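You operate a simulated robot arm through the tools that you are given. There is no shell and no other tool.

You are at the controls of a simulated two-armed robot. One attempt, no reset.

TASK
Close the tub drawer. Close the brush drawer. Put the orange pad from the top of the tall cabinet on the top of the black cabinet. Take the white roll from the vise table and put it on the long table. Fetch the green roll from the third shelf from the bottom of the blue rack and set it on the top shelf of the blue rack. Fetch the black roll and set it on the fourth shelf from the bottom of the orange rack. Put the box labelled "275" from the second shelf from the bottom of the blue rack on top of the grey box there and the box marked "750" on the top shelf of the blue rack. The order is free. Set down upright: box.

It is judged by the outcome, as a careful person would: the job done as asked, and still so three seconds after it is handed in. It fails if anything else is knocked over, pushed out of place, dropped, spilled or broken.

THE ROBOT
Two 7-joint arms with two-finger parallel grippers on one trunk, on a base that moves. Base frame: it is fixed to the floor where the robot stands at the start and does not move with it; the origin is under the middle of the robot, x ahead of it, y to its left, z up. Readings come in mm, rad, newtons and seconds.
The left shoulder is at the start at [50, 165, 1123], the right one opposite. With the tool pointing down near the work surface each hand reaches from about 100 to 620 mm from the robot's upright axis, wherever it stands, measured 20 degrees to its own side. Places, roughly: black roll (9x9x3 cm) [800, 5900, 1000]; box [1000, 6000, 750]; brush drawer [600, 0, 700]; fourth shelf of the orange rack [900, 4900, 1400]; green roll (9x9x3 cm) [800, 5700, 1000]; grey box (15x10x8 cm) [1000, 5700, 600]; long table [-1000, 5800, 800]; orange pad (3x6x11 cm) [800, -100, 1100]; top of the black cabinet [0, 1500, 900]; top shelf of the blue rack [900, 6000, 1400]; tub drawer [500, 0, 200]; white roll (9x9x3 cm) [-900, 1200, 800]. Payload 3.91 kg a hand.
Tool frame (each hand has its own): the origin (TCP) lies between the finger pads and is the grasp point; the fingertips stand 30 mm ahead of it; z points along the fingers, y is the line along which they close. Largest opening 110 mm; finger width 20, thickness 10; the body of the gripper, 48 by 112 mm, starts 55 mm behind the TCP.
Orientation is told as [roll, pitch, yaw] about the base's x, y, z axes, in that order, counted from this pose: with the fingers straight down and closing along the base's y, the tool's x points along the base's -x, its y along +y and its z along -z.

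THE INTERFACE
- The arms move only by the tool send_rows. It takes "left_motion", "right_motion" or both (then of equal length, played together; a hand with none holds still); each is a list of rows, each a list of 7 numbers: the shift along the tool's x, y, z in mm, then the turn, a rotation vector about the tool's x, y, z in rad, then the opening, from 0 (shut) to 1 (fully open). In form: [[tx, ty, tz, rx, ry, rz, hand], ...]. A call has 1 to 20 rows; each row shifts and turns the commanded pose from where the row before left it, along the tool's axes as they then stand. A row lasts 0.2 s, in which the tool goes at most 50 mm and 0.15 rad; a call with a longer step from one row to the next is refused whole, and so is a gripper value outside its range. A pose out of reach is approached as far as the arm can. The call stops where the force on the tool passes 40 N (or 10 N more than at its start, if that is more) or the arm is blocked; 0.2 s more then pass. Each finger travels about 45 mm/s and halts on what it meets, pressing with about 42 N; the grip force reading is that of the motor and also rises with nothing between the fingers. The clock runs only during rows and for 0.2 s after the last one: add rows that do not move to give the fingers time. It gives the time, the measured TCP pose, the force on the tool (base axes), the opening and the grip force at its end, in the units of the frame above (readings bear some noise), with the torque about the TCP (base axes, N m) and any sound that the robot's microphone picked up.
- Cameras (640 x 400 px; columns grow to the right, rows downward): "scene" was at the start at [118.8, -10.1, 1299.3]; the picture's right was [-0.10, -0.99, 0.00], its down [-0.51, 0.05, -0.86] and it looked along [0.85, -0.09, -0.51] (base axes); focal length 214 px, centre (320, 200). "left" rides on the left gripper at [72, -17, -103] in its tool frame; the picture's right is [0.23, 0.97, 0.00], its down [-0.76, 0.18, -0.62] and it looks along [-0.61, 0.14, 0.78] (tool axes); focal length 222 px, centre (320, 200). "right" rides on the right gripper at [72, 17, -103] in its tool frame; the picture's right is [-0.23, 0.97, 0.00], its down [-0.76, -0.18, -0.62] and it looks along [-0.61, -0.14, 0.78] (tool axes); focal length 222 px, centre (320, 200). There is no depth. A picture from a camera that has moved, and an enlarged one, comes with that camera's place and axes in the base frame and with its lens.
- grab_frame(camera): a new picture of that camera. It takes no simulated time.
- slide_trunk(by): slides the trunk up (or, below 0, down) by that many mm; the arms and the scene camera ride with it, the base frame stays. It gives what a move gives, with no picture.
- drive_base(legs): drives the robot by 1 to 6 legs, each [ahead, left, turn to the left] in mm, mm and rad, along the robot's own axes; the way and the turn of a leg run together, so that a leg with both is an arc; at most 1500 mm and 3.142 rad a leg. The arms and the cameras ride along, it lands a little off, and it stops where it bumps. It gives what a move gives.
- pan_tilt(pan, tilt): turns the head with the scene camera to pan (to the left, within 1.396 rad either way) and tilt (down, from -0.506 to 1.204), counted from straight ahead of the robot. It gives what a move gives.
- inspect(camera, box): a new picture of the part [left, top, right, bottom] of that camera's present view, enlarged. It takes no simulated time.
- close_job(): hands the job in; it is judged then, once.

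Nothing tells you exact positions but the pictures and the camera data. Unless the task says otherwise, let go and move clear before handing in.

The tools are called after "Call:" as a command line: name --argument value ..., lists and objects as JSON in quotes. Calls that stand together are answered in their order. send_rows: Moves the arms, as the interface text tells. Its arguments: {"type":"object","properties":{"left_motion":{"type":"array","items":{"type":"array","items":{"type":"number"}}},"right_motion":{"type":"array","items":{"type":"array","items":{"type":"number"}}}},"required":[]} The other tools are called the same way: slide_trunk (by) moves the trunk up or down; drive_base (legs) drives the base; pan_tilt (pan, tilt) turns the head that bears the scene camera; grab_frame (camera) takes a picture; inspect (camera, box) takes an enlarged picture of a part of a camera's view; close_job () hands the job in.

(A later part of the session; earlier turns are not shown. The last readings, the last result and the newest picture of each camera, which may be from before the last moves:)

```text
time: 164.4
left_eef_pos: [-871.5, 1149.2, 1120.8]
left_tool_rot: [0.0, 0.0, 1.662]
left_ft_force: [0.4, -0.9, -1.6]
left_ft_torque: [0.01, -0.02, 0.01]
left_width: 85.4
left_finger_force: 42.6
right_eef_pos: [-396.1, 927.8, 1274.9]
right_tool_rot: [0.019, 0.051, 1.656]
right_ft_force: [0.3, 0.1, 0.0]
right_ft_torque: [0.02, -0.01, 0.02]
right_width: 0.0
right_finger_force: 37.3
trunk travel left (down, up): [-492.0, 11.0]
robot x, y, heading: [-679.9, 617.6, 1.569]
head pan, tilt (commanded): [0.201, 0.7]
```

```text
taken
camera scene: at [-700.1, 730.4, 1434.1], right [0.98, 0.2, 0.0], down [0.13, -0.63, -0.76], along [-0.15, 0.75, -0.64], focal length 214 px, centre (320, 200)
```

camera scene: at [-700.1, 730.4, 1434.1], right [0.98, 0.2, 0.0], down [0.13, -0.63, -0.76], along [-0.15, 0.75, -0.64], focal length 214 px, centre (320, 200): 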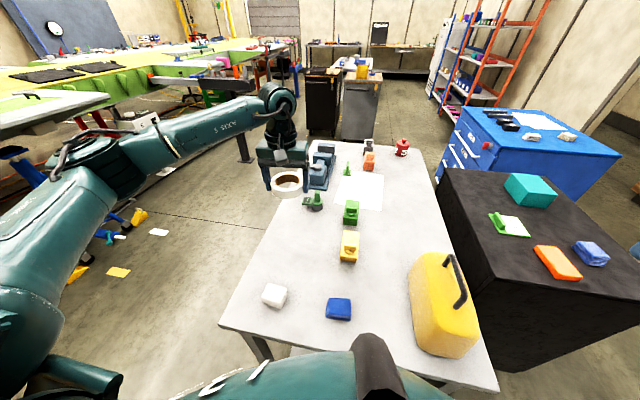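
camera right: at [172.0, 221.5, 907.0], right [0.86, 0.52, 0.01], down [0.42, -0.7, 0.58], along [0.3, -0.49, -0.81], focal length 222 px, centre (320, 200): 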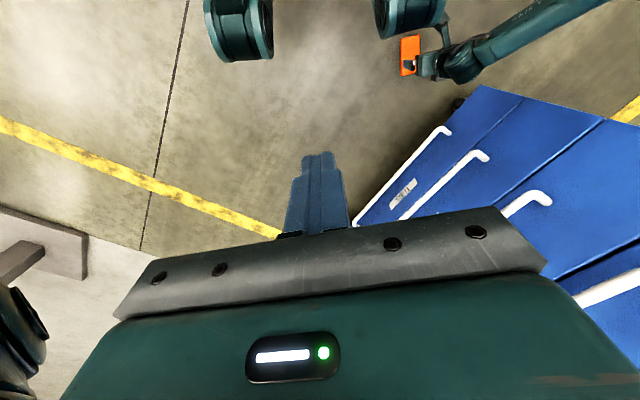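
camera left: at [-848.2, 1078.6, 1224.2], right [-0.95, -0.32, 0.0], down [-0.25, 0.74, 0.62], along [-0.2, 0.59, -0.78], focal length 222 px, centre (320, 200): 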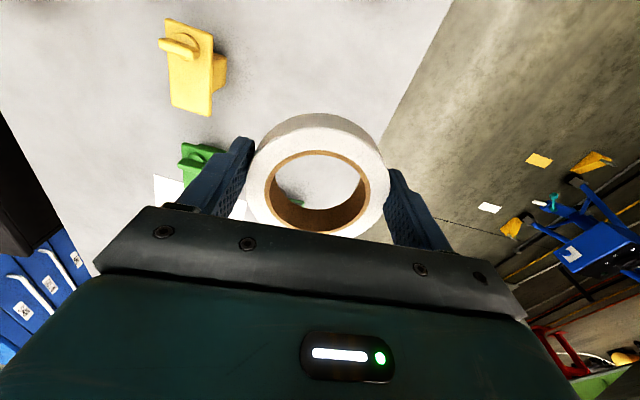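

The roll is held. Before travelling I take a longer look ahead to map the route.

Call:
pan_tilt --pan -0.15 --tilt 0.3

Call:
grab_frame --camera "scene"

Call:
inspect --camera "scene" --box '[160, 60, 480, 260]'

Call:
pan_tilt --pan 0.9 --tilt 0.4

Call:
grab_frame --camera "scene"

```text
time: 165.3
left_eef_pos: [-871.5, 1149.3, 1120.8]
left_tool_rot: [-0.001, 0.0, 1.661]
left_ft_force: [0.0, 0.1, -1.4]
left_ft_torque: [-0.03, 0.03, -0.01]
left_width: 85.1
left_finger_force: 42.3
right_eef_pos: [-396.6, 926.9, 1274.6]
right_tool_rot: [0.02, 0.052, 1.656]
right_ft_force: [0.2, 0.4, -0.2]
right_ft_torque: [0.0, -0.01, -0.01]
right_width: 0.1
right_finger_force: 38.2
trunk travel left (down, up): [-492.0, 11.0]
robot x, y, heading: [-682.4, 616.8, 1.573]
head pan, tilt (commanded): [-0.15, 0.3]
```

```text
taken
camera scene: at [-669.3, 739.6, 1470.1], right [0.99, -0.15, 0.0], down [-0.04, -0.29, -0.95], along [0.14, 0.94, -0.3], focal length 214 px, centre (320, 200)
```

scene: 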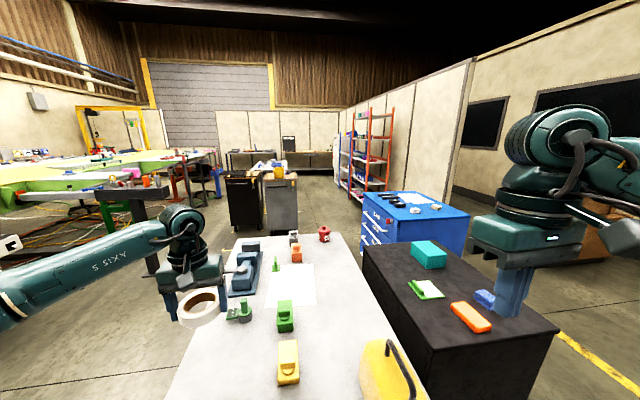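

```text
2.00 times, centred on (320, 160) of scene
camera zoom: at [-669.3, 739.6, 1470.1], right [0.99, -0.15, 0.0], down [-0.04, -0.29, -0.95], along [0.14, 0.94, -0.3], focal length 429 px, centre (320, 280)
```

zoom: 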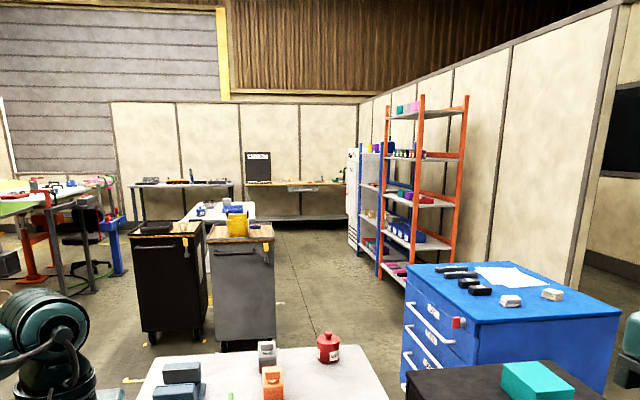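

```text
time: 166.6
left_eef_pos: [-871.2, 1149.5, 1120.6]
left_tool_rot: [-0.001, 0.0, 1.661]
left_ft_force: [-0.4, -0.7, -0.9]
left_ft_torque: [0.02, 0.01, 0.01]
left_width: 85.0
left_finger_force: 41.5
right_eef_pos: [-398.0, 927.7, 1276.1]
right_tool_rot: [0.019, 0.05, 1.656]
right_ft_force: [-0.5, 0.5, -0.2]
right_ft_torque: [-0.02, -0.01, -0.01]
right_width: 0.0
right_finger_force: 37.8
trunk travel left (down, up): [-492.0, 11.0]
robot x, y, heading: [-683.2, 618.9, 1.574]
head pan, tilt (commanded): [0.901, 0.4]
```

```text
taken
camera scene: at [-755.7, 704.7, 1461.0], right [0.62, 0.78, 0.0], down [0.31, -0.24, -0.92], along [-0.72, 0.57, -0.39], focal length 214 px, centre (320, 200)
```

scene: 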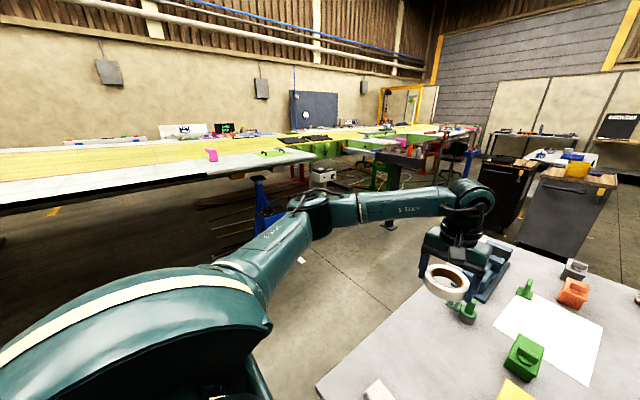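

Route: left of the vise table (x≈-1480) north to y≈2600, then into the aisle between the carts and racks. The long table seems to be the white one behind the two carts. Starting to drive, checking the grip on the way.

Call:
drive_base --legs '[[-80, 0, 0], [0, 400, 0]]'

Call:
drive_base --legs '[[0, 400, 0]]'

Call:
pan_tilt --pan 0.0 --tilt 0.45

Call:
grab_frame --camera "scene"

```text
time: 171.3
left_eef_pos: [-1273.4, 1068.1, 1120.4]
left_tool_rot: [-0.001, -0.002, 1.665]
left_ft_force: [-0.1, 0.0, -0.1]
left_ft_torque: [0.04, -0.02, -0.04]
left_width: 84.9
left_finger_force: 42.2
right_eef_pos: [-798.0, 847.0, 1275.4]
right_tool_rot: [0.019, 0.05, 1.659]
right_ft_force: [0.3, 0.0, 0.3]
right_ft_torque: [-0.04, -0.01, -0.01]
right_width: 0.1
right_finger_force: 37.7
trunk travel left (down, up): [-492.0, 11.0]
robot x, y, heading: [-1084.0, 535.5, 1.571]
head pan, tilt (commanded): [0.901, 0.4]
```

```text
time: 175.4
left_eef_pos: [-1681.4, 1065.9, 1121.3]
left_tool_rot: [-0.001, 0.001, 1.669]
left_ft_force: [0.3, -0.2, -1.1]
left_ft_torque: [0.01, 0.0, -0.01]
left_width: 84.7
left_finger_force: 41.8
right_eef_pos: [-1204.2, 847.9, 1273.6]
right_tool_rot: [0.02, 0.051, 1.662]
right_ft_force: [0.6, 0.5, -0.2]
right_ft_torque: [0.03, -0.02, 0.0]
right_width: 0.1
right_finger_force: 38.3
trunk travel left (down, up): [-492.0, 11.0]
robot x, y, heading: [-1486.7, 535.4, 1.583]
head pan, tilt (commanded): [0.901, 0.4]
```

```text
time: 176.6
left_eef_pos: [-1679.7, 1065.0, 1119.5]
left_tool_rot: [-0.002, 0.0, 1.668]
left_ft_force: [0.4, 0.4, 0.1]
left_ft_torque: [-0.02, 0.01, -0.04]
left_width: 84.9
left_finger_force: 41.3
right_eef_pos: [-1204.0, 845.9, 1274.9]
right_tool_rot: [0.018, 0.051, 1.664]
right_ft_force: [-0.4, -0.2, 0.3]
right_ft_torque: [-0.01, 0.01, 0.01]
right_width: 0.0
right_finger_force: 37.5
trunk travel left (down, up): [-492.0, 11.0]
robot x, y, heading: [-1486.8, 535.9, 1.579]
head pan, tilt (commanded): [0.0, 0.45]
```

```text
taken
camera scene: at [-1489.7, 656.5, 1456.3], right [1.0, 0.01, 0.0], down [0.0, -0.44, -0.9], along [-0.01, 0.9, -0.44], focal length 214 px, centre (320, 200)
```

scene: 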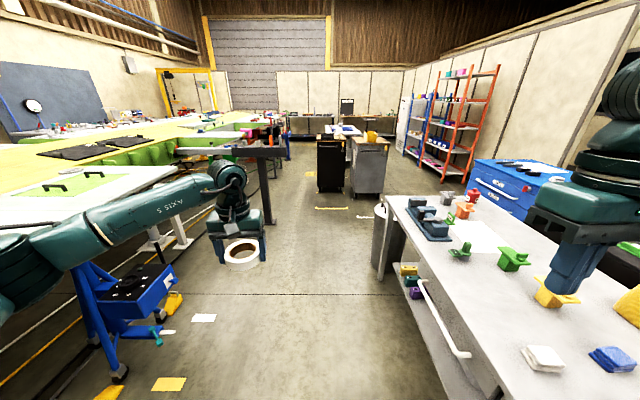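

The lane ahead (x≈-1487) is clear past the bin at the table's far corner. Driving north.

Call:
drive_base --legs '[[1000, 0, 0]]'

Call:
drive_base --legs '[[1000, 0, 0]]'

Call:
pan_tilt --pan -0.5 --tilt 0.45

Call:
grab_frame --camera "scene"

Call:
pan_tilt --pan -1.2 --tilt 0.45

Call:
grab_frame --camera "scene"

```text
time: 181.8
left_eef_pos: [-1705.5, 2055.3, 1120.9]
left_tool_rot: [0.0, 0.001, 1.685]
left_ft_force: [0.1, -0.3, -1.4]
left_ft_torque: [-0.01, 0.0, -0.02]
left_width: 84.6
left_finger_force: 42.6
right_eef_pos: [-1227.0, 1844.4, 1273.5]
right_tool_rot: [0.019, 0.052, 1.682]
right_ft_force: [0.2, -0.8, -0.6]
right_ft_torque: [0.02, 0.01, 0.03]
right_width: 0.0
right_finger_force: 38.3
trunk travel left (down, up): [-492.0, 11.0]
robot x, y, heading: [-1507.5, 1529.7, 1.601]
head pan, tilt (commanded): [0.0, 0.45]
```

```text
time: 186.9
left_eef_pos: [-1731.6, 3052.0, 1120.8]
left_tool_rot: [0.0, 0.001, 1.686]
left_ft_force: [-0.5, -0.1, -0.5]
left_ft_torque: [0.02, -0.02, -0.01]
left_width: 84.4
left_finger_force: 42.4
right_eef_pos: [-1249.0, 2841.0, 1274.8]
right_tool_rot: [0.018, 0.05, 1.68]
right_ft_force: [0.2, -0.4, -1.2]
right_ft_torque: [0.01, -0.01, -0.02]
right_width: 0.0
right_finger_force: 38.0
trunk travel left (down, up): [-492.0, 11.0]
robot x, y, heading: [-1531.1, 2529.4, 1.595]
head pan, tilt (commanded): [0.0, 0.45]
```

```text
time: 187.9
left_eef_pos: [-1730.0, 3051.5, 1120.8]
left_tool_rot: [-0.001, 0.0, 1.686]
left_ft_force: [-0.8, 0.9, -0.5]
left_ft_torque: [-0.04, 0.0, -0.03]
left_width: 84.3
left_finger_force: 41.9
right_eef_pos: [-1250.5, 2839.3, 1274.5]
right_tool_rot: [0.02, 0.051, 1.679]
right_ft_force: [0.2, -0.3, 0.9]
right_ft_torque: [-0.02, -0.03, 0.0]
right_width: 0.0
right_finger_force: 37.9
trunk travel left (down, up): [-492.0, 11.0]
robot x, y, heading: [-1532.9, 2518.1, 1.591]
head pan, tilt (commanded): [-0.499, 0.45]
```

```text
taken
camera scene: at [-1488.6, 2635.2, 1456.3], right [0.89, -0.46, 0.0], down [-0.2, -0.39, -0.9], along [0.41, 0.8, -0.44], focal length 214 px, centre (320, 200)
```

scene: 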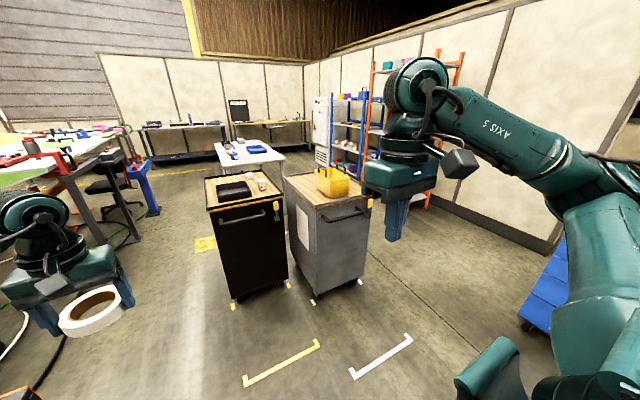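

```text
time: 188.9
left_eef_pos: [-1730.2, 3052.2, 1119.9]
left_tool_rot: [-0.002, 0.0, 1.686]
left_ft_force: [1.4, -0.2, -0.6]
left_ft_torque: [-0.01, 0.01, -0.01]
left_width: 84.2
left_finger_force: 41.8
right_eef_pos: [-1250.3, 2840.5, 1274.6]
right_tool_rot: [0.019, 0.05, 1.679]
right_ft_force: [-0.5, 0.8, -0.8]
right_ft_torque: [0.01, 0.0, -0.01]
right_width: 0.0
right_finger_force: 37.6
trunk travel left (down, up): [-492.0, 11.0]
robot x, y, heading: [-1529.6, 2525.0, 1.594]
head pan, tilt (commanded): [-1.201, 0.45]
```

```text
taken
camera scene: at [-1445.8, 2588.8, 1456.3], right [0.38, -0.92, 0.0], down [-0.4, -0.17, -0.9], along [0.83, 0.35, -0.44], focal length 214 px, centre (320, 200)
```

scene: 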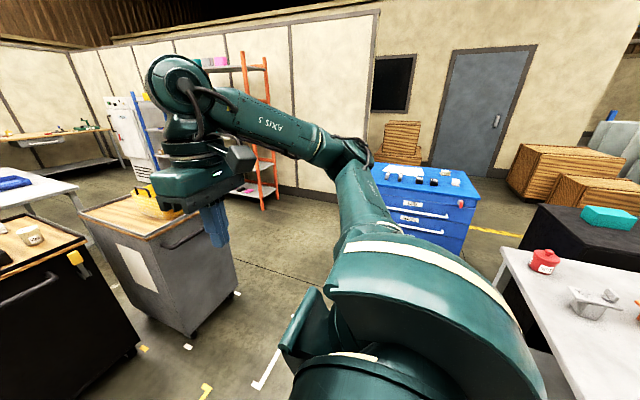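

The roll's grip width is slowly shrinking (85.4→84.2), so I check how it sits in the hand.

Call:
grab_frame --camera "left"

```text
taken
camera left: at [-1705.2, 2981.3, 1223.6], right [-0.94, -0.34, 0.0], down [-0.26, 0.74, 0.62], along [-0.21, 0.59, -0.78], focal length 222 px, centre (320, 200)
```

left: 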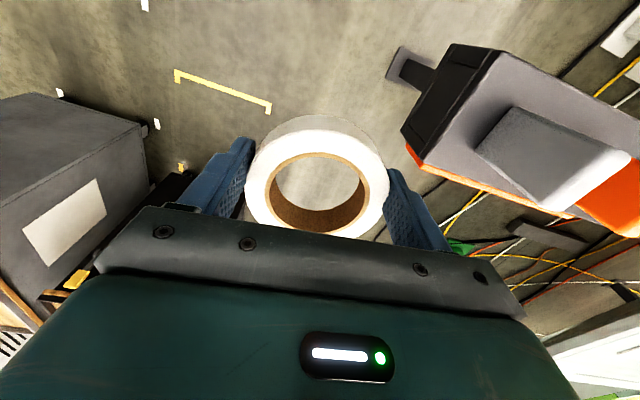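

The roll is still centred in the hand. Long table found: x≈-1420..-700, y≈4970..6350, z≈800. I raise the roll a bit and drive right, around the carts, into the aisle.

Call:
send_rows --left_motion '[[0, 0, -25, 0, 0, 0, 0.5], [0, 0, -30, 0, 0, 0, 0.5], [0, 0, -25, 0, 0, 0, 0.5]]'

Call:
drive_base --legs '[[352, -1009, 0]]'

Call:
pan_tilt --pan -0.3 --tilt 0.5

Call:
grab_frame --camera "scene"

```text
time: 189.7
left_eef_pos: [-1729.7, 3050.0, 1202.5]
left_tool_rot: [0.0, -0.001, 1.685]
left_ft_force: [0.4, 0.4, -0.3]
left_ft_torque: [0.02, -0.03, 0.0]
left_width: 84.4
left_finger_force: 42.0
right_eef_pos: [-1250.2, 2839.4, 1273.9]
right_tool_rot: [0.019, 0.05, 1.679]
right_ft_force: [0.2, 0.1, -0.4]
right_ft_torque: [0.01, 0.0, 0.0]
right_width: 0.3
right_finger_force: 37.1
trunk travel left (down, up): [-492.0, 11.0]
robot x, y, heading: [-1529.1, 2526.1, 1.596]
head pan, tilt (commanded): [-1.201, 0.45]
```

```text
time: 199.0
left_eef_pos: [-725.3, 3427.1, 1201.0]
left_tool_rot: [-0.001, 0.0, 1.693]
left_ft_force: [0.0, -0.4, -0.8]
left_ft_torque: [-0.03, 0.01, 0.0]
left_width: 84.1
left_finger_force: 41.6
right_eef_pos: [-244.6, 3219.6, 1274.5]
right_tool_rot: [0.019, 0.052, 1.686]
right_ft_force: [-0.2, 0.0, 0.8]
right_ft_torque: [0.02, -0.02, 0.02]
right_width: 0.0
right_finger_force: 38.1
trunk travel left (down, up): [-492.0, 11.0]
robot x, y, heading: [-522.0, 2902.7, 1.6]
head pan, tilt (commanded): [-1.201, 0.45]
```

```text
time: 200.2
left_eef_pos: [-724.9, 3428.5, 1201.0]
left_tool_rot: [0.0, 0.001, 1.693]
left_ft_force: [-0.5, 0.0, -1.7]
left_ft_torque: [0.0, -0.01, -0.03]
left_width: 83.8
left_finger_force: 42.2
right_eef_pos: [-245.1, 3218.4, 1274.2]
right_tool_rot: [0.02, 0.05, 1.688]
right_ft_force: [-0.3, 0.8, -0.3]
right_ft_torque: [0.01, 0.01, -0.03]
right_width: 0.0
right_finger_force: 37.5
trunk travel left (down, up): [-492.0, 11.0]
robot x, y, heading: [-521.4, 2900.3, 1.602]
head pan, tilt (commanded): [-0.3, 0.499]
```

```text
taken
camera scene: at [-498.5, 3019.0, 1451.8], right [0.96, -0.27, 0.0], down [-0.13, -0.46, -0.88], along [0.23, 0.85, -0.48], focal length 214 px, centre (320, 200)
```

scene: 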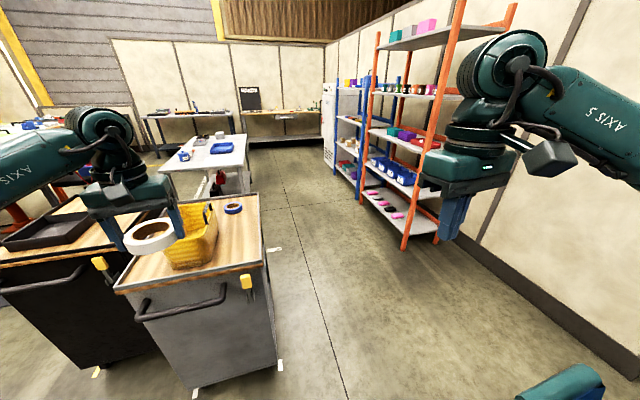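

Call:
inspect --camera "left" --box '[200, 100, 440, 250]'

Call:
inspect --camera "scene" --box '[80, 150, 240, 250]'

```text
2.67 times, centred on (320, 175) of left
camera zoom: at [-700.7, 3357.9, 1304.7], right [-0.94, -0.34, 0.0], down [-0.27, 0.73, 0.62], along [-0.21, 0.59, -0.78], focal length 592 px, centre (320, 267)
```

zoom: 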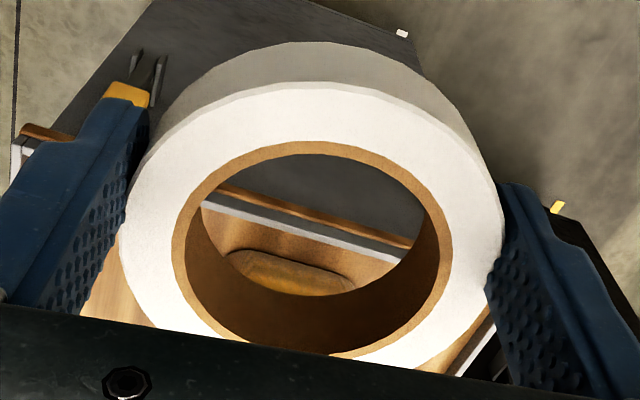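

```text
4.00 times, centred on (160, 200) of scene
camera zoom: at [-498.5, 3019.0, 1451.8], right [0.96, -0.27, 0.0], down [-0.13, -0.46, -0.88], along [0.23, 0.85, -0.48], focal length 858 px, centre (960, 200)
```

zoom: 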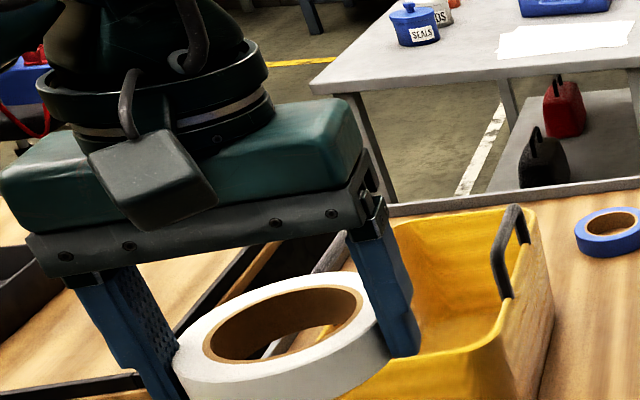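

The roll still sits well. Continuing into the aisle and north toward the long table's right side.

Call:
drive_base --legs '[[385, -473, 0]]'

Call:
drive_base --legs '[[1000, 0, 0]]'

Call:
grab_frame --camera "scene"

```text
time: 204.8
left_eef_pos: [-266.8, 3826.3, 1201.5]
left_tool_rot: [0.0, 0.0, 1.685]
left_ft_force: [-0.3, -0.1, -1.0]
left_ft_torque: [-0.01, 0.0, 0.01]
left_width: 84.0
left_finger_force: 42.2
right_eef_pos: [213.4, 3616.5, 1274.0]
right_tool_rot: [0.019, 0.051, 1.681]
right_ft_force: [0.9, -0.3, -0.7]
right_ft_torque: [-0.03, 0.01, 0.0]
right_width: 0.0
right_finger_force: 37.7
trunk travel left (down, up): [-492.0, 11.0]
robot x, y, heading: [-65.8, 3298.6, 1.587]
head pan, tilt (commanded): [-0.3, 0.499]
```

```text
time: 210.0
left_eef_pos: [-289.9, 4831.3, 1200.9]
left_tool_rot: [-0.001, 0.0, 1.685]
left_ft_force: [0.2, 0.3, -0.5]
left_ft_torque: [-0.01, -0.01, -0.01]
left_width: 83.4
left_finger_force: 41.9
right_eef_pos: [189.6, 4621.2, 1274.0]
right_tool_rot: [0.019, 0.05, 1.677]
right_ft_force: [-0.3, -0.3, -0.5]
right_ft_torque: [-0.03, -0.01, 0.01]
right_width: 0.1
right_finger_force: 37.6
trunk travel left (down, up): [-492.0, 11.0]
robot x, y, heading: [-91.2, 4304.3, 1.595]
head pan, tilt (commanded): [-0.3, 0.499]
```

```text
taken
camera scene: at [-65.5, 4421.5, 1451.8], right [0.96, -0.27, 0.0], down [-0.13, -0.46, -0.88], along [0.24, 0.84, -0.48], focal length 214 px, centre (320, 200)
```

scene: 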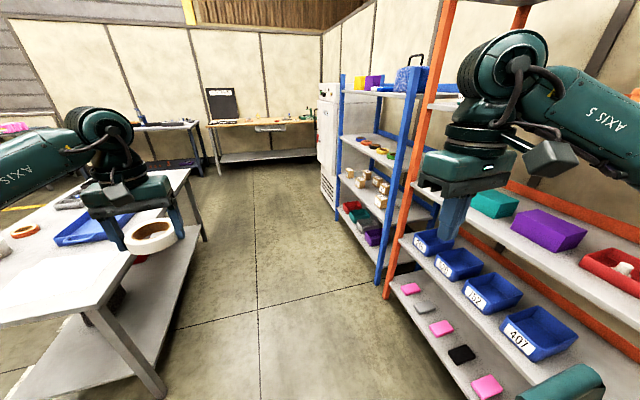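

I'm in the aisle; the long table's right edge is x≈-645 with a free area around [-780,5230]. I drive up to it and turn left ~0.8 rad in small steps.

Call:
drive_base --legs '[[712, 168, 0]]'

Call:
drive_base --legs '[[0, 0, 0.27]]'

Call:
drive_base --legs '[[0, 0, 0.27]]'

Call:
drive_base --legs '[[0, 0, 0.26]]'

Call:
pan_tilt --pan 0.2 --tilt 0.65

Call:
grab_frame --camera "scene"

Call:
grab_frame --camera "left"

```text
time: 214.1
left_eef_pos: [-467.6, 5562.2, 1201.2]
left_tool_rot: [-0.001, 0.0, 1.679]
left_ft_force: [1.2, 0.9, -0.2]
left_ft_torque: [-0.02, 0.0, -0.02]
left_width: 83.6
left_finger_force: 41.7
right_eef_pos: [12.0, 5348.6, 1273.4]
right_tool_rot: [0.021, 0.05, 1.674]
right_ft_force: [-0.4, 0.0, 0.4]
right_ft_torque: [-0.01, -0.05, 0.03]
right_width: 0.0
right_finger_force: 37.4
trunk travel left (down, up): [-492.0, 11.0]
robot x, y, heading: [-270.6, 5033.4, 1.59]
head pan, tilt (commanded): [-0.3, 0.499]
```

```text
time: 215.4
left_eef_pos: [-599.7, 5491.2, 1201.3]
left_tool_rot: [-0.001, 0.0, 1.947]
left_ft_force: [-0.6, 0.8, -0.6]
left_ft_torque: [-0.03, 0.0, 0.0]
left_width: 83.6
left_finger_force: 41.8
right_eef_pos: [-81.9, 5411.6, 1274.5]
right_tool_rot: [0.019, 0.051, 1.941]
right_ft_force: [0.1, 0.1, 0.1]
right_ft_torque: [-0.01, -0.01, 0.02]
right_width: 0.0
right_finger_force: 37.5
trunk travel left (down, up): [-492.0, 11.0]
robot x, y, heading: [-267.7, 5036.1, 1.86]
head pan, tilt (commanded): [-0.3, 0.499]
```

```text
time: 216.7
left_eef_pos: [-709.8, 5386.7, 1201.6]
left_tool_rot: [-0.001, 0.0, 2.218]
left_ft_force: [-0.4, 0.0, -0.2]
left_ft_torque: [-0.03, -0.05, -0.02]
left_width: 83.5
left_finger_force: 42.0
right_eef_pos: [-189.5, 5450.0, 1275.1]
right_tool_rot: [0.018, 0.051, 2.211]
right_ft_force: [0.7, 0.7, 0.3]
right_ft_torque: [-0.03, -0.02, -0.02]
right_width: 0.0
right_finger_force: 37.8
trunk travel left (down, up): [-492.0, 11.0]
robot x, y, heading: [-272.4, 5035.5, 2.133]
head pan, tilt (commanded): [-0.3, 0.499]
```

```text
time: 218.0
left_eef_pos: [-784.4, 5264.8, 1199.4]
left_tool_rot: [0.001, 0.001, 2.472]
left_ft_force: [-0.5, 0.1, -1.3]
left_ft_torque: [0.0, -0.04, 0.02]
left_width: 83.4
left_finger_force: 42.0
right_eef_pos: [-296.7, 5454.6, 1275.1]
right_tool_rot: [0.018, 0.051, 2.467]
right_ft_force: [0.2, -0.2, -0.2]
right_ft_torque: [-0.01, 0.04, -0.04]
right_width: 0.0
right_finger_force: 37.7
trunk travel left (down, up): [-492.0, 11.0]
robot x, y, heading: [-272.6, 5033.1, 2.387]
head pan, tilt (commanded): [-0.3, 0.499]
```

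```text
time: 218.9
left_eef_pos: [-784.3, 5262.6, 1202.0]
left_tool_rot: [0.001, 0.001, 2.473]
left_ft_force: [0.0, 0.2, -0.7]
left_ft_torque: [0.02, 0.02, 0.01]
left_width: 83.4
left_finger_force: 41.4
right_eef_pos: [-296.5, 5455.7, 1273.2]
right_tool_rot: [0.018, 0.052, 2.467]
right_ft_force: [0.4, 0.3, 1.0]
right_ft_torque: [-0.01, 0.04, -0.03]
right_width: 0.2
right_finger_force: 37.4
trunk travel left (down, up): [-492.0, 11.0]
robot x, y, heading: [-270.2, 5031.6, 2.386]
head pan, tilt (commanded): [0.201, 0.649]
```

```text
taken
camera scene: at [-364.6, 5100.2, 1438.5], right [0.53, 0.85, 0.0], down [0.51, -0.32, -0.8], along [-0.68, 0.42, -0.6], focal length 214 px, centre (320, 200)
```

scene: 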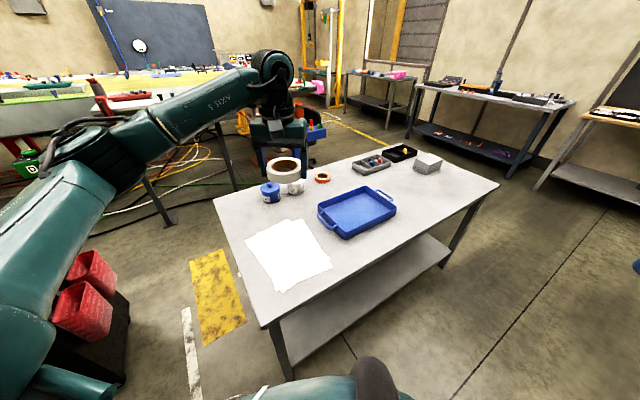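

```text
taken
camera left: at [-717.1, 5231.9, 1304.7], right [-0.43, -0.91, 0.0], down [-0.71, 0.33, 0.62], along [-0.56, 0.26, -0.78], focal length 222 px, centre (320, 200)
```

left: 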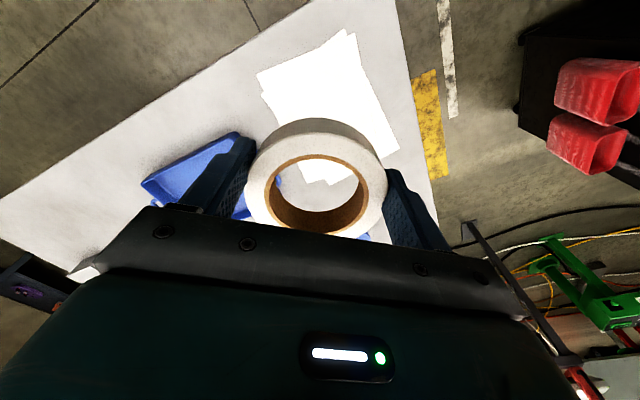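

The papers cover x≈-1010..-735, y≈5170..5390 and the blue tray starts ≈[-819,5497]; bare table between them near the edge at ≈[-753,5455] fits the roll. I shift the base accordingly.

Call:
drive_base --legs '[[102, -137, 0]]'

Call:
grab_frame --camera "scene"

Call:
grab_frame --camera "left"

```text
time: 220.7
left_eef_pos: [-765.6, 5433.5, 1201.4]
left_tool_rot: [-0.001, 0.0, 2.472]
left_ft_force: [-0.3, -0.8, -0.5]
left_ft_torque: [0.04, -0.02, 0.02]
left_width: 83.6
left_finger_force: 41.9
right_eef_pos: [-277.3, 5625.2, 1273.9]
right_tool_rot: [0.018, 0.05, 2.467]
right_ft_force: [-0.2, 0.4, 1.0]
right_ft_torque: [-0.01, -0.04, 0.01]
right_width: 0.0
right_finger_force: 37.7
trunk travel left (down, up): [-492.0, 11.0]
robot x, y, heading: [-252.7, 5207.7, 2.381]
head pan, tilt (commanded): [0.201, 0.649]
```

```text
taken
camera scene: at [-345.6, 5270.1, 1438.4], right [0.53, 0.85, 0.0], down [0.51, -0.32, -0.8], along [-0.68, 0.42, -0.6], focal length 214 px, centre (320, 200)
```

scene: 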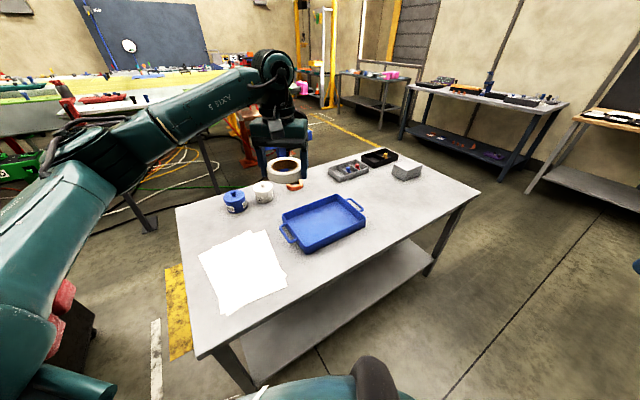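

```text
taken
camera left: at [-697.9, 5401.9, 1304.6], right [-0.43, -0.91, 0.0], down [-0.71, 0.33, 0.62], along [-0.56, 0.26, -0.78], focal length 222 px, centre (320, 200)
```

left: 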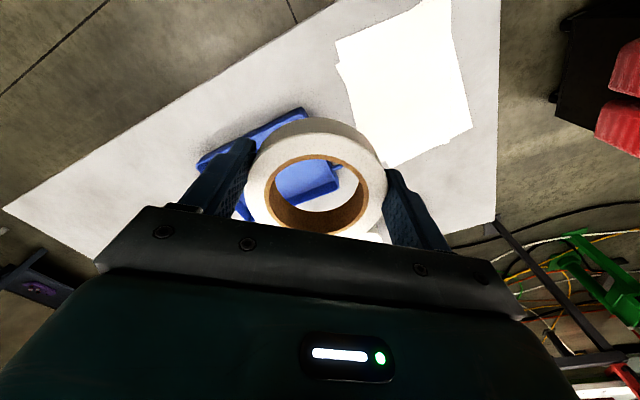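

Target for the roll: ≈[-743,5445], clear of paper, tray and edge. Moving over it and lowering in stages.

Call:
send_rows --left_motion '[[5.7, -11.8, 15, 0, 0, 0, 0.5], [5.7, -11.8, 25, 0, 0, 0, 0.5], [0, 0, 30, 0, 0, 0, 0.5], [0, 0, 30, 0, 0, 0, 0.5], [0, 0, 30, 0, 0, 0, 0.5], [0, 0, 30, 0, 0, 0, 0.5], [0, 0, 30, 0, 0, 0, 0.5], [0, 0, 30, 0, 0, 0, 0.5], [0, 0, 30, 0, 0, 0, 0.5], [0, 0, 30, 0, 0, 0, 0.5], [0, 0, 20, 0, 0, 0, 0.5]]'

Call:
grab_frame --camera "scene"

Call:
grab_frame --camera "left"

```text
time: 223.1
left_eef_pos: [-741.4, 5444.4, 899.5]
left_tool_rot: [0.0, 0.0, 2.473]
left_ft_force: [0.1, -0.4, -0.5]
left_ft_torque: [-0.05, 0.0, 0.0]
left_width: 83.3
left_finger_force: 41.7
right_eef_pos: [-279.2, 5625.3, 1273.4]
right_tool_rot: [0.018, 0.051, 2.468]
right_ft_force: [0.1, 0.1, -0.3]
right_ft_torque: [0.0, 0.04, 0.01]
right_width: 0.0
right_finger_force: 37.6
trunk travel left (down, up): [-492.0, 11.0]
robot x, y, heading: [-249.7, 5200.8, 2.381]
head pan, tilt (commanded): [0.201, 0.649]
```

```text
taken
camera scene: at [-345.7, 5269.6, 1438.5], right [0.53, 0.85, 0.0], down [0.51, -0.32, -0.8], along [-0.68, 0.42, -0.6], focal length 214 px, centre (320, 200)
```

scene: 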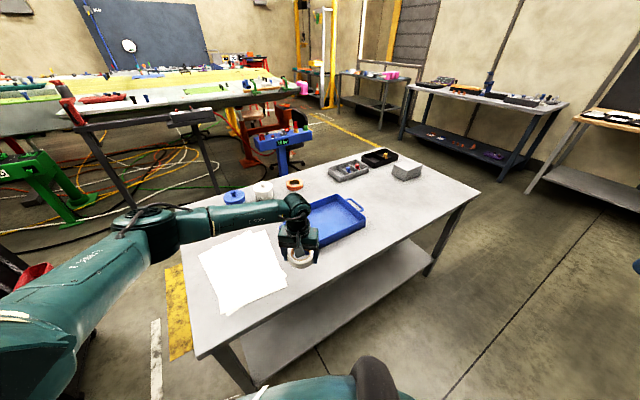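

```text
taken
camera left: at [-674.3, 5413.6, 1002.8], right [-0.43, -0.9, 0.0], down [-0.71, 0.33, 0.62], along [-0.56, 0.27, -0.78], focal length 222 px, centre (320, 200)
```

left: 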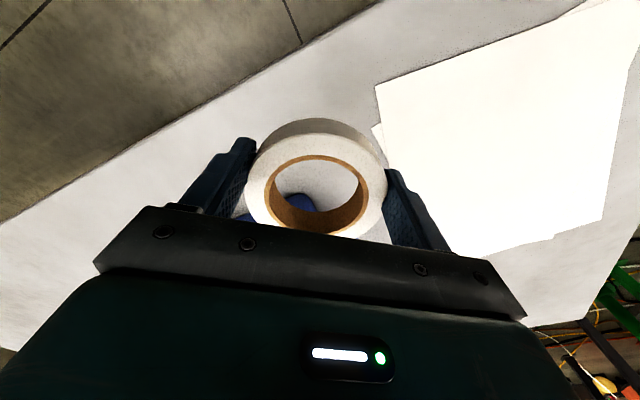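

Call:
send_rows --left_motion '[[-1.5, -5, 20, 0, 0, 0, 0.5], [0, 0, 15, 0, 0, 0, 0.5], [0, 0, 10, 0, 0, 0, 0.5], [0, 0, 5, 0, 0, 0, 0.5]]'

Call:
inspect --camera "scene" --box '[220, 200, 380, 300]'

```text
time: 224.1
left_eef_pos: [-739.0, 5450.0, 850.8]
left_tool_rot: [0.0, 0.001, 2.473]
left_ft_force: [-0.7, 0.4, -0.8]
left_ft_torque: [0.0, 0.02, 0.03]
left_width: 83.7
left_finger_force: 42.1
right_eef_pos: [-278.0, 5624.1, 1274.5]
right_tool_rot: [0.019, 0.049, 2.467]
right_ft_force: [0.7, -0.2, -0.1]
right_ft_torque: [-0.01, -0.02, 0.01]
right_width: 0.0
right_finger_force: 37.8
trunk travel left (down, up): [-492.0, 11.0]
robot x, y, heading: [-250.0, 5201.8, 2.386]
head pan, tilt (commanded): [0.201, 0.649]
```

```text
4.00 times, centred on (300, 250) of scene
camera zoom: at [-345.6, 5269.6, 1438.4], right [0.53, 0.85, 0.0], down [0.51, -0.32, -0.8], along [-0.68, 0.42, -0.6], focal length 858 px, centre (400, 0)
```

zoom: 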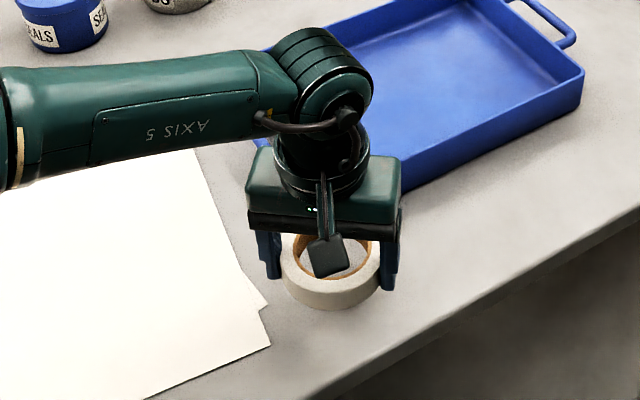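

Call:
send_rows --left_motion '[[0, 0, 4, 0, 0, 0, 0.5], [0, 0, 4, 0, 0, 0, 0.5], [0, 0, 3, 0, 0, 0, 0.5], [0, 0, 3, 0, 0, 0, 0.5]]'

Call:
send_rows --left_motion '[[0, 0, 2.5, 0, 0, 0, 0.5], [0, 0, 2.5, 0, 0, 0, 0.5]]'

Call:
inspect --camera "scene" --box '[220, 200, 380, 300]'

```text
time: 225.1
left_eef_pos: [-740.8, 5448.9, 836.5]
left_tool_rot: [0.0, 0.0, 2.473]
left_ft_force: [0.2, -0.3, -0.7]
left_ft_torque: [0.01, -0.03, 0.03]
left_width: 83.0
left_finger_force: 41.8
right_eef_pos: [-277.3, 5623.5, 1275.2]
right_tool_rot: [0.02, 0.05, 2.469]
right_ft_force: [0.1, 0.1, -0.1]
right_ft_torque: [-0.01, 0.01, -0.01]
right_width: 0.0
right_finger_force: 37.9
trunk travel left (down, up): [-492.0, 11.0]
robot x, y, heading: [-247.8, 5206.6, 2.383]
head pan, tilt (commanded): [0.201, 0.649]
```

```text
time: 225.7
left_eef_pos: [-740.7, 5449.7, 832.0]
left_tool_rot: [0.001, -0.003, 2.473]
left_ft_force: [0.1, -0.3, -0.4]
left_ft_torque: [-0.01, -0.03, -0.03]
left_width: 83.5
left_finger_force: 42.2
right_eef_pos: [-277.6, 5625.0, 1275.2]
right_tool_rot: [0.019, 0.051, 2.467]
right_ft_force: [-0.4, -0.9, 0.0]
right_ft_torque: [-0.01, -0.05, -0.03]
right_width: 0.0
right_finger_force: 37.8
trunk travel left (down, up): [-492.0, 11.0]
robot x, y, heading: [-250.2, 5205.7, 2.384]
head pan, tilt (commanded): [0.201, 0.649]
```

```text
4.00 times, centred on (300, 250) of scene
camera zoom: at [-345.6, 5269.7, 1438.4], right [0.53, 0.85, 0.0], down [0.51, -0.32, -0.8], along [-0.68, 0.42, -0.6], focal length 858 px, centre (400, 0)
```

zoom: 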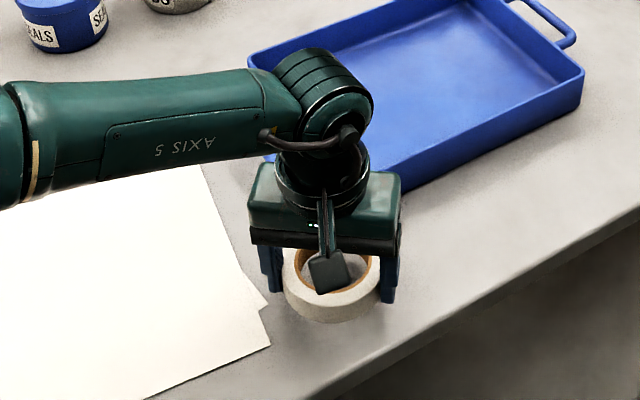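

Call:
send_rows --left_motion '[[0, 0, 2.5, 0, 0, 0, 0.5], [0, 0, 2.5, 0, 0, 0, 0.5]]'

Call:
send_rows --left_motion '[[0, 0, 2.5, 0, 0, 0, 0.5], [0, 0, 2.5, 0, 0, 0, 0.5]]'

Call:
inspect --camera "scene" --box '[260, 230, 340, 280]'

```text
time: 226.3
left_eef_pos: [-739.9, 5449.6, 827.8]
left_tool_rot: [0.002, 0.0, 2.475]
left_ft_force: [-0.6, 0.0, -1.9]
left_ft_torque: [0.02, -0.01, 0.0]
left_width: 83.2
left_finger_force: 42.1
right_eef_pos: [-276.9, 5624.5, 1273.8]
right_tool_rot: [0.019, 0.05, 2.469]
right_ft_force: [0.9, 0.4, -0.4]
right_ft_torque: [0.02, -0.01, -0.01]
right_width: 0.1
right_finger_force: 38.3
trunk travel left (down, up): [-492.0, 11.0]
robot x, y, heading: [-252.4, 5206.2, 2.381]
head pan, tilt (commanded): [0.201, 0.649]
```

```text
time: 226.9
left_eef_pos: [-738.5, 5449.6, 821.9]
left_tool_rot: [0.0, -0.001, 2.471]
left_ft_force: [0.5, 0.0, -0.6]
left_ft_torque: [-0.03, -0.01, 0.01]
left_width: 83.5
left_finger_force: 42.0
right_eef_pos: [-278.3, 5625.7, 1275.7]
right_tool_rot: [0.019, 0.048, 2.469]
right_ft_force: [0.0, 0.1, -0.4]
right_ft_torque: [0.01, -0.04, 0.0]
right_width: 0.1
right_finger_force: 37.8
trunk travel left (down, up): [-492.0, 11.0]
robot x, y, heading: [-252.4, 5203.1, 2.385]
head pan, tilt (commanded): [0.201, 0.649]
```

```text
8.00 times, centred on (300, 255) of scene
camera zoom: at [-345.6, 5269.7, 1438.4], right [0.53, 0.85, 0.0], down [0.51, -0.32, -0.8], along [-0.68, 0.42, -0.6], focal length 1716 px, centre (480, -240)
```

zoom: 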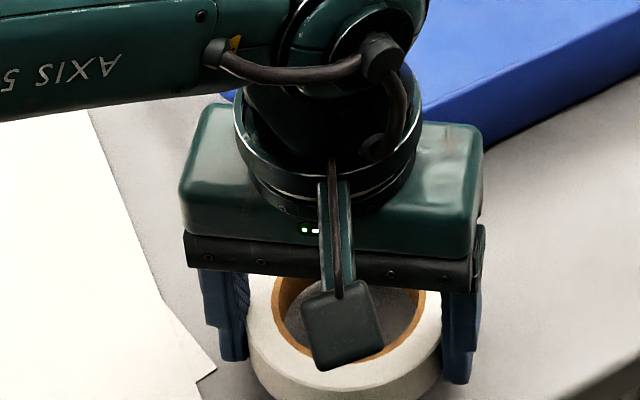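

Call:
send_rows --left_motion '[[0, 0, 2.5, 0, 0, 0, 0.5], [0, 0, 2.5, 0, 0, 0, 0.5], [0, 0, 2.5, 0, 0, 0, 0.5]]'

Call:
send_rows --left_motion '[[0, 0, 2.5, 0, 0, 0, 0.5], [0, 0, 2.5, 0, 0, 0, 0.5]]'

Call:
grab_frame --camera "left"

```text
time: 227.7
left_eef_pos: [-740.3, 5449.5, 815.2]
left_tool_rot: [0.0, 0.001, 2.473]
left_ft_force: [-1.0, 1.5, -0.5]
left_ft_torque: [-0.03, -0.02, 0.02]
left_width: 83.4
left_finger_force: 41.4
right_eef_pos: [-276.4, 5624.6, 1273.4]
right_tool_rot: [0.02, 0.053, 2.468]
right_ft_force: [-0.1, -0.6, 0.2]
right_ft_torque: [0.0, 0.0, 0.01]
right_width: 0.2
right_finger_force: 38.1
trunk travel left (down, up): [-492.0, 11.0]
robot x, y, heading: [-248.3, 5203.6, 2.385]
head pan, tilt (commanded): [0.201, 0.649]
```

```text
time: 228.3
left_eef_pos: [-738.2, 5449.6, 809.9]
left_tool_rot: [0.002, -0.003, 2.472]
left_ft_force: [1.3, -0.4, -0.1]
left_ft_torque: [0.0, 0.08, 0.03]
left_width: 83.4
left_finger_force: 41.9
right_eef_pos: [-278.2, 5625.0, 1274.5]
right_tool_rot: [0.019, 0.05, 2.468]
right_ft_force: [-0.7, 0.0, 0.8]
right_ft_torque: [-0.01, 0.02, 0.01]
right_width: 0.0
right_finger_force: 37.9
trunk travel left (down, up): [-492.0, 11.0]
robot x, y, heading: [-251.6, 5199.9, 2.384]
head pan, tilt (commanded): [0.201, 0.649]
```

```text
taken
camera left: at [-672.7, 5418.0, 913.3], right [-0.43, -0.9, 0.0], down [-0.71, 0.33, 0.62], along [-0.56, 0.27, -0.78], focal length 222 px, centre (320, 200)
```

left: 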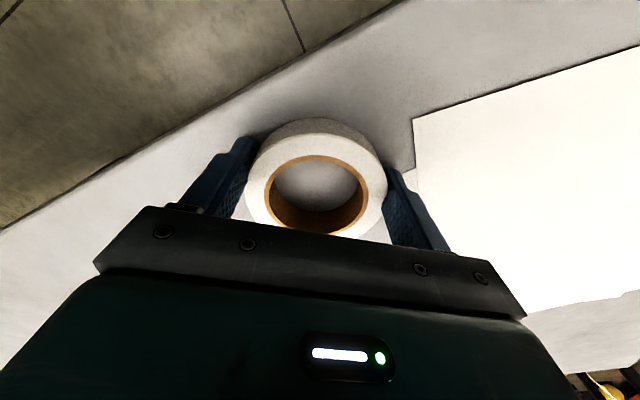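

Call:
send_rows --left_motion '[[0, 0, 2.5, 0, 0, 0, 0.5], [0, 0, 2.5, 0, 0, 0, 0.5]]'

Call:
send_rows --left_motion '[[0, 0, 2.5, 0, 0, 0, 0.5], [0, 0, 2.5, 0, 0, 0, 0.5]]'

Call:
inspect --camera "scene" --box '[260, 240, 340, 290]'

```text
time: 228.9
left_eef_pos: [-740.0, 5450.1, 810.6]
left_tool_rot: [-0.001, -0.007, 2.475]
left_ft_force: [1.4, -5.0, 32.3]
left_ft_torque: [-0.76, -0.3, 0.1]
left_width: 83.4
left_finger_force: 42.2
right_eef_pos: [-275.4, 5622.9, 1275.0]
right_tool_rot: [0.019, 0.048, 2.465]
right_ft_force: [0.0, -0.1, 0.0]
right_ft_torque: [0.0, 0.0, -0.02]
right_width: 0.3
right_finger_force: 37.4
trunk travel left (down, up): [-492.0, 11.0]
robot x, y, heading: [-250.9, 5207.9, 2.382]
head pan, tilt (commanded): [0.201, 0.649]
```

```text
time: 229.3
left_eef_pos: [-741.4, 5452.1, 809.9]
left_tool_rot: [-0.002, -0.006, 2.475]
left_ft_force: [6.1, -6.7, 20.8]
left_ft_torque: [-1.07, 0.24, 0.45]
left_width: 83.0
left_finger_force: 41.9
right_eef_pos: [-276.3, 5623.6, 1274.0]
right_tool_rot: [0.021, 0.048, 2.47]
right_ft_force: [-0.5, -0.4, 0.6]
right_ft_torque: [0.03, -0.02, 0.0]
right_width: 0.0
right_finger_force: 37.6
trunk travel left (down, up): [-492.0, 11.0]
robot x, y, heading: [-254.1, 5202.0, 2.383]
head pan, tilt (commanded): [0.201, 0.649]
stopped in row 1 (left hand): the force on the tool passed its limit at 44 N (the readings are from after the stop); the commanded pose is now the measured one
```

```text
8.00 times, centred on (300, 265) of scene
camera zoom: at [-343.6, 5268.5, 1438.5], right [0.53, 0.85, 0.0], down [0.51, -0.32, -0.8], along [-0.68, 0.42, -0.6], focal length 1716 px, centre (480, -320)
```

zoom: 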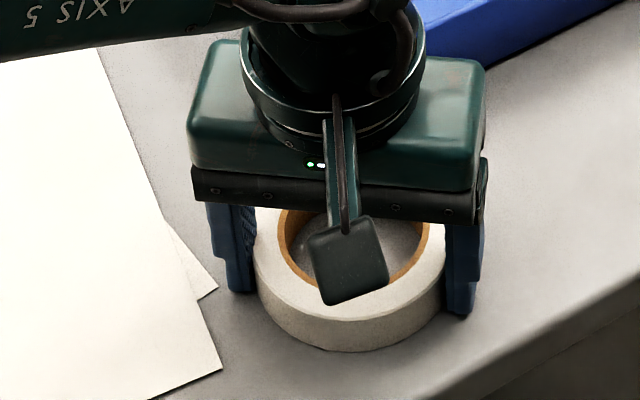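

Contact: the roll rests on the table (top ≈780). I release with a small opening only (to stay off the papers) and lift straight up.

Call:
send_rows --left_motion '[[0, 0, -1.5, 0, 0, 0, 0.76], [0, 0, 0, 0, 0, 0, 0.8], [0, 0, 0, 0, 0, 0, 0.82], [0, 0, 0, 0, 0, 0, 0.82], [0, 0, -4, 0, 0, 0, 0.82], [0, 0, -8, 0, 0, 0, 0.82], [0, 0, -15, 0, 0, 0, 0.82], [0, 0, -25, 0, 0, 0, 0.82], [0, 0, -30, 0, 0, 0, 0.82]]'

Call:
grab_frame --camera "left"

Call:
inspect --camera "scene" --box '[220, 200, 380, 300]'

```text
time: 231.3
left_eef_pos: [-741.2, 5450.4, 889.6]
left_tool_rot: [0.0, -0.003, 2.473]
left_ft_force: [-0.5, 0.1, 0.8]
left_ft_torque: [-0.01, 0.01, 0.03]
left_width: 90.1
left_finger_force: 0.1
right_eef_pos: [-277.6, 5624.6, 1275.6]
right_tool_rot: [0.019, 0.05, 2.468]
right_ft_force: [1.0, -0.1, 0.6]
right_ft_torque: [0.06, 0.0, 0.04]
right_width: 0.3
right_finger_force: 37.6
trunk travel left (down, up): [-492.0, 11.0]
robot x, y, heading: [-249.4, 5203.8, 2.384]
head pan, tilt (commanded): [0.201, 0.649]
```

```text
taken
camera left: at [-673.8, 5418.4, 993.1], right [-0.42, -0.91, 0.0], down [-0.71, 0.33, 0.63], along [-0.57, 0.27, -0.78], focal length 222 px, centre (320, 200)
```

left: 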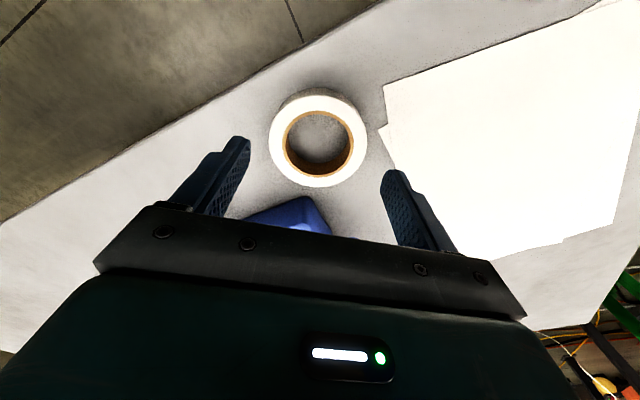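

```text
4.00 times, centred on (300, 250) of scene
camera zoom: at [-345.4, 5269.4, 1438.4], right [0.53, 0.85, 0.0], down [0.51, -0.32, -0.8], along [-0.68, 0.42, -0.6], focal length 858 px, centre (400, 0)
```

zoom: 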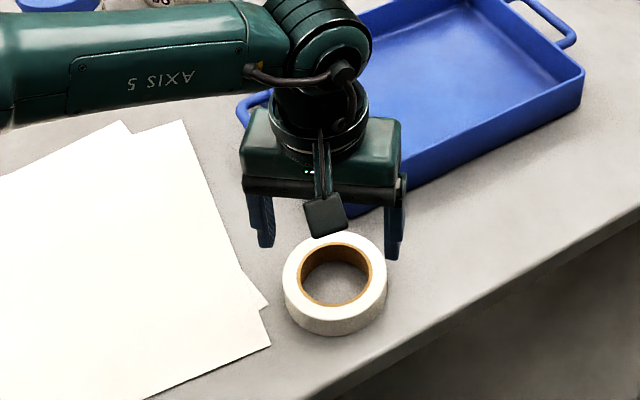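

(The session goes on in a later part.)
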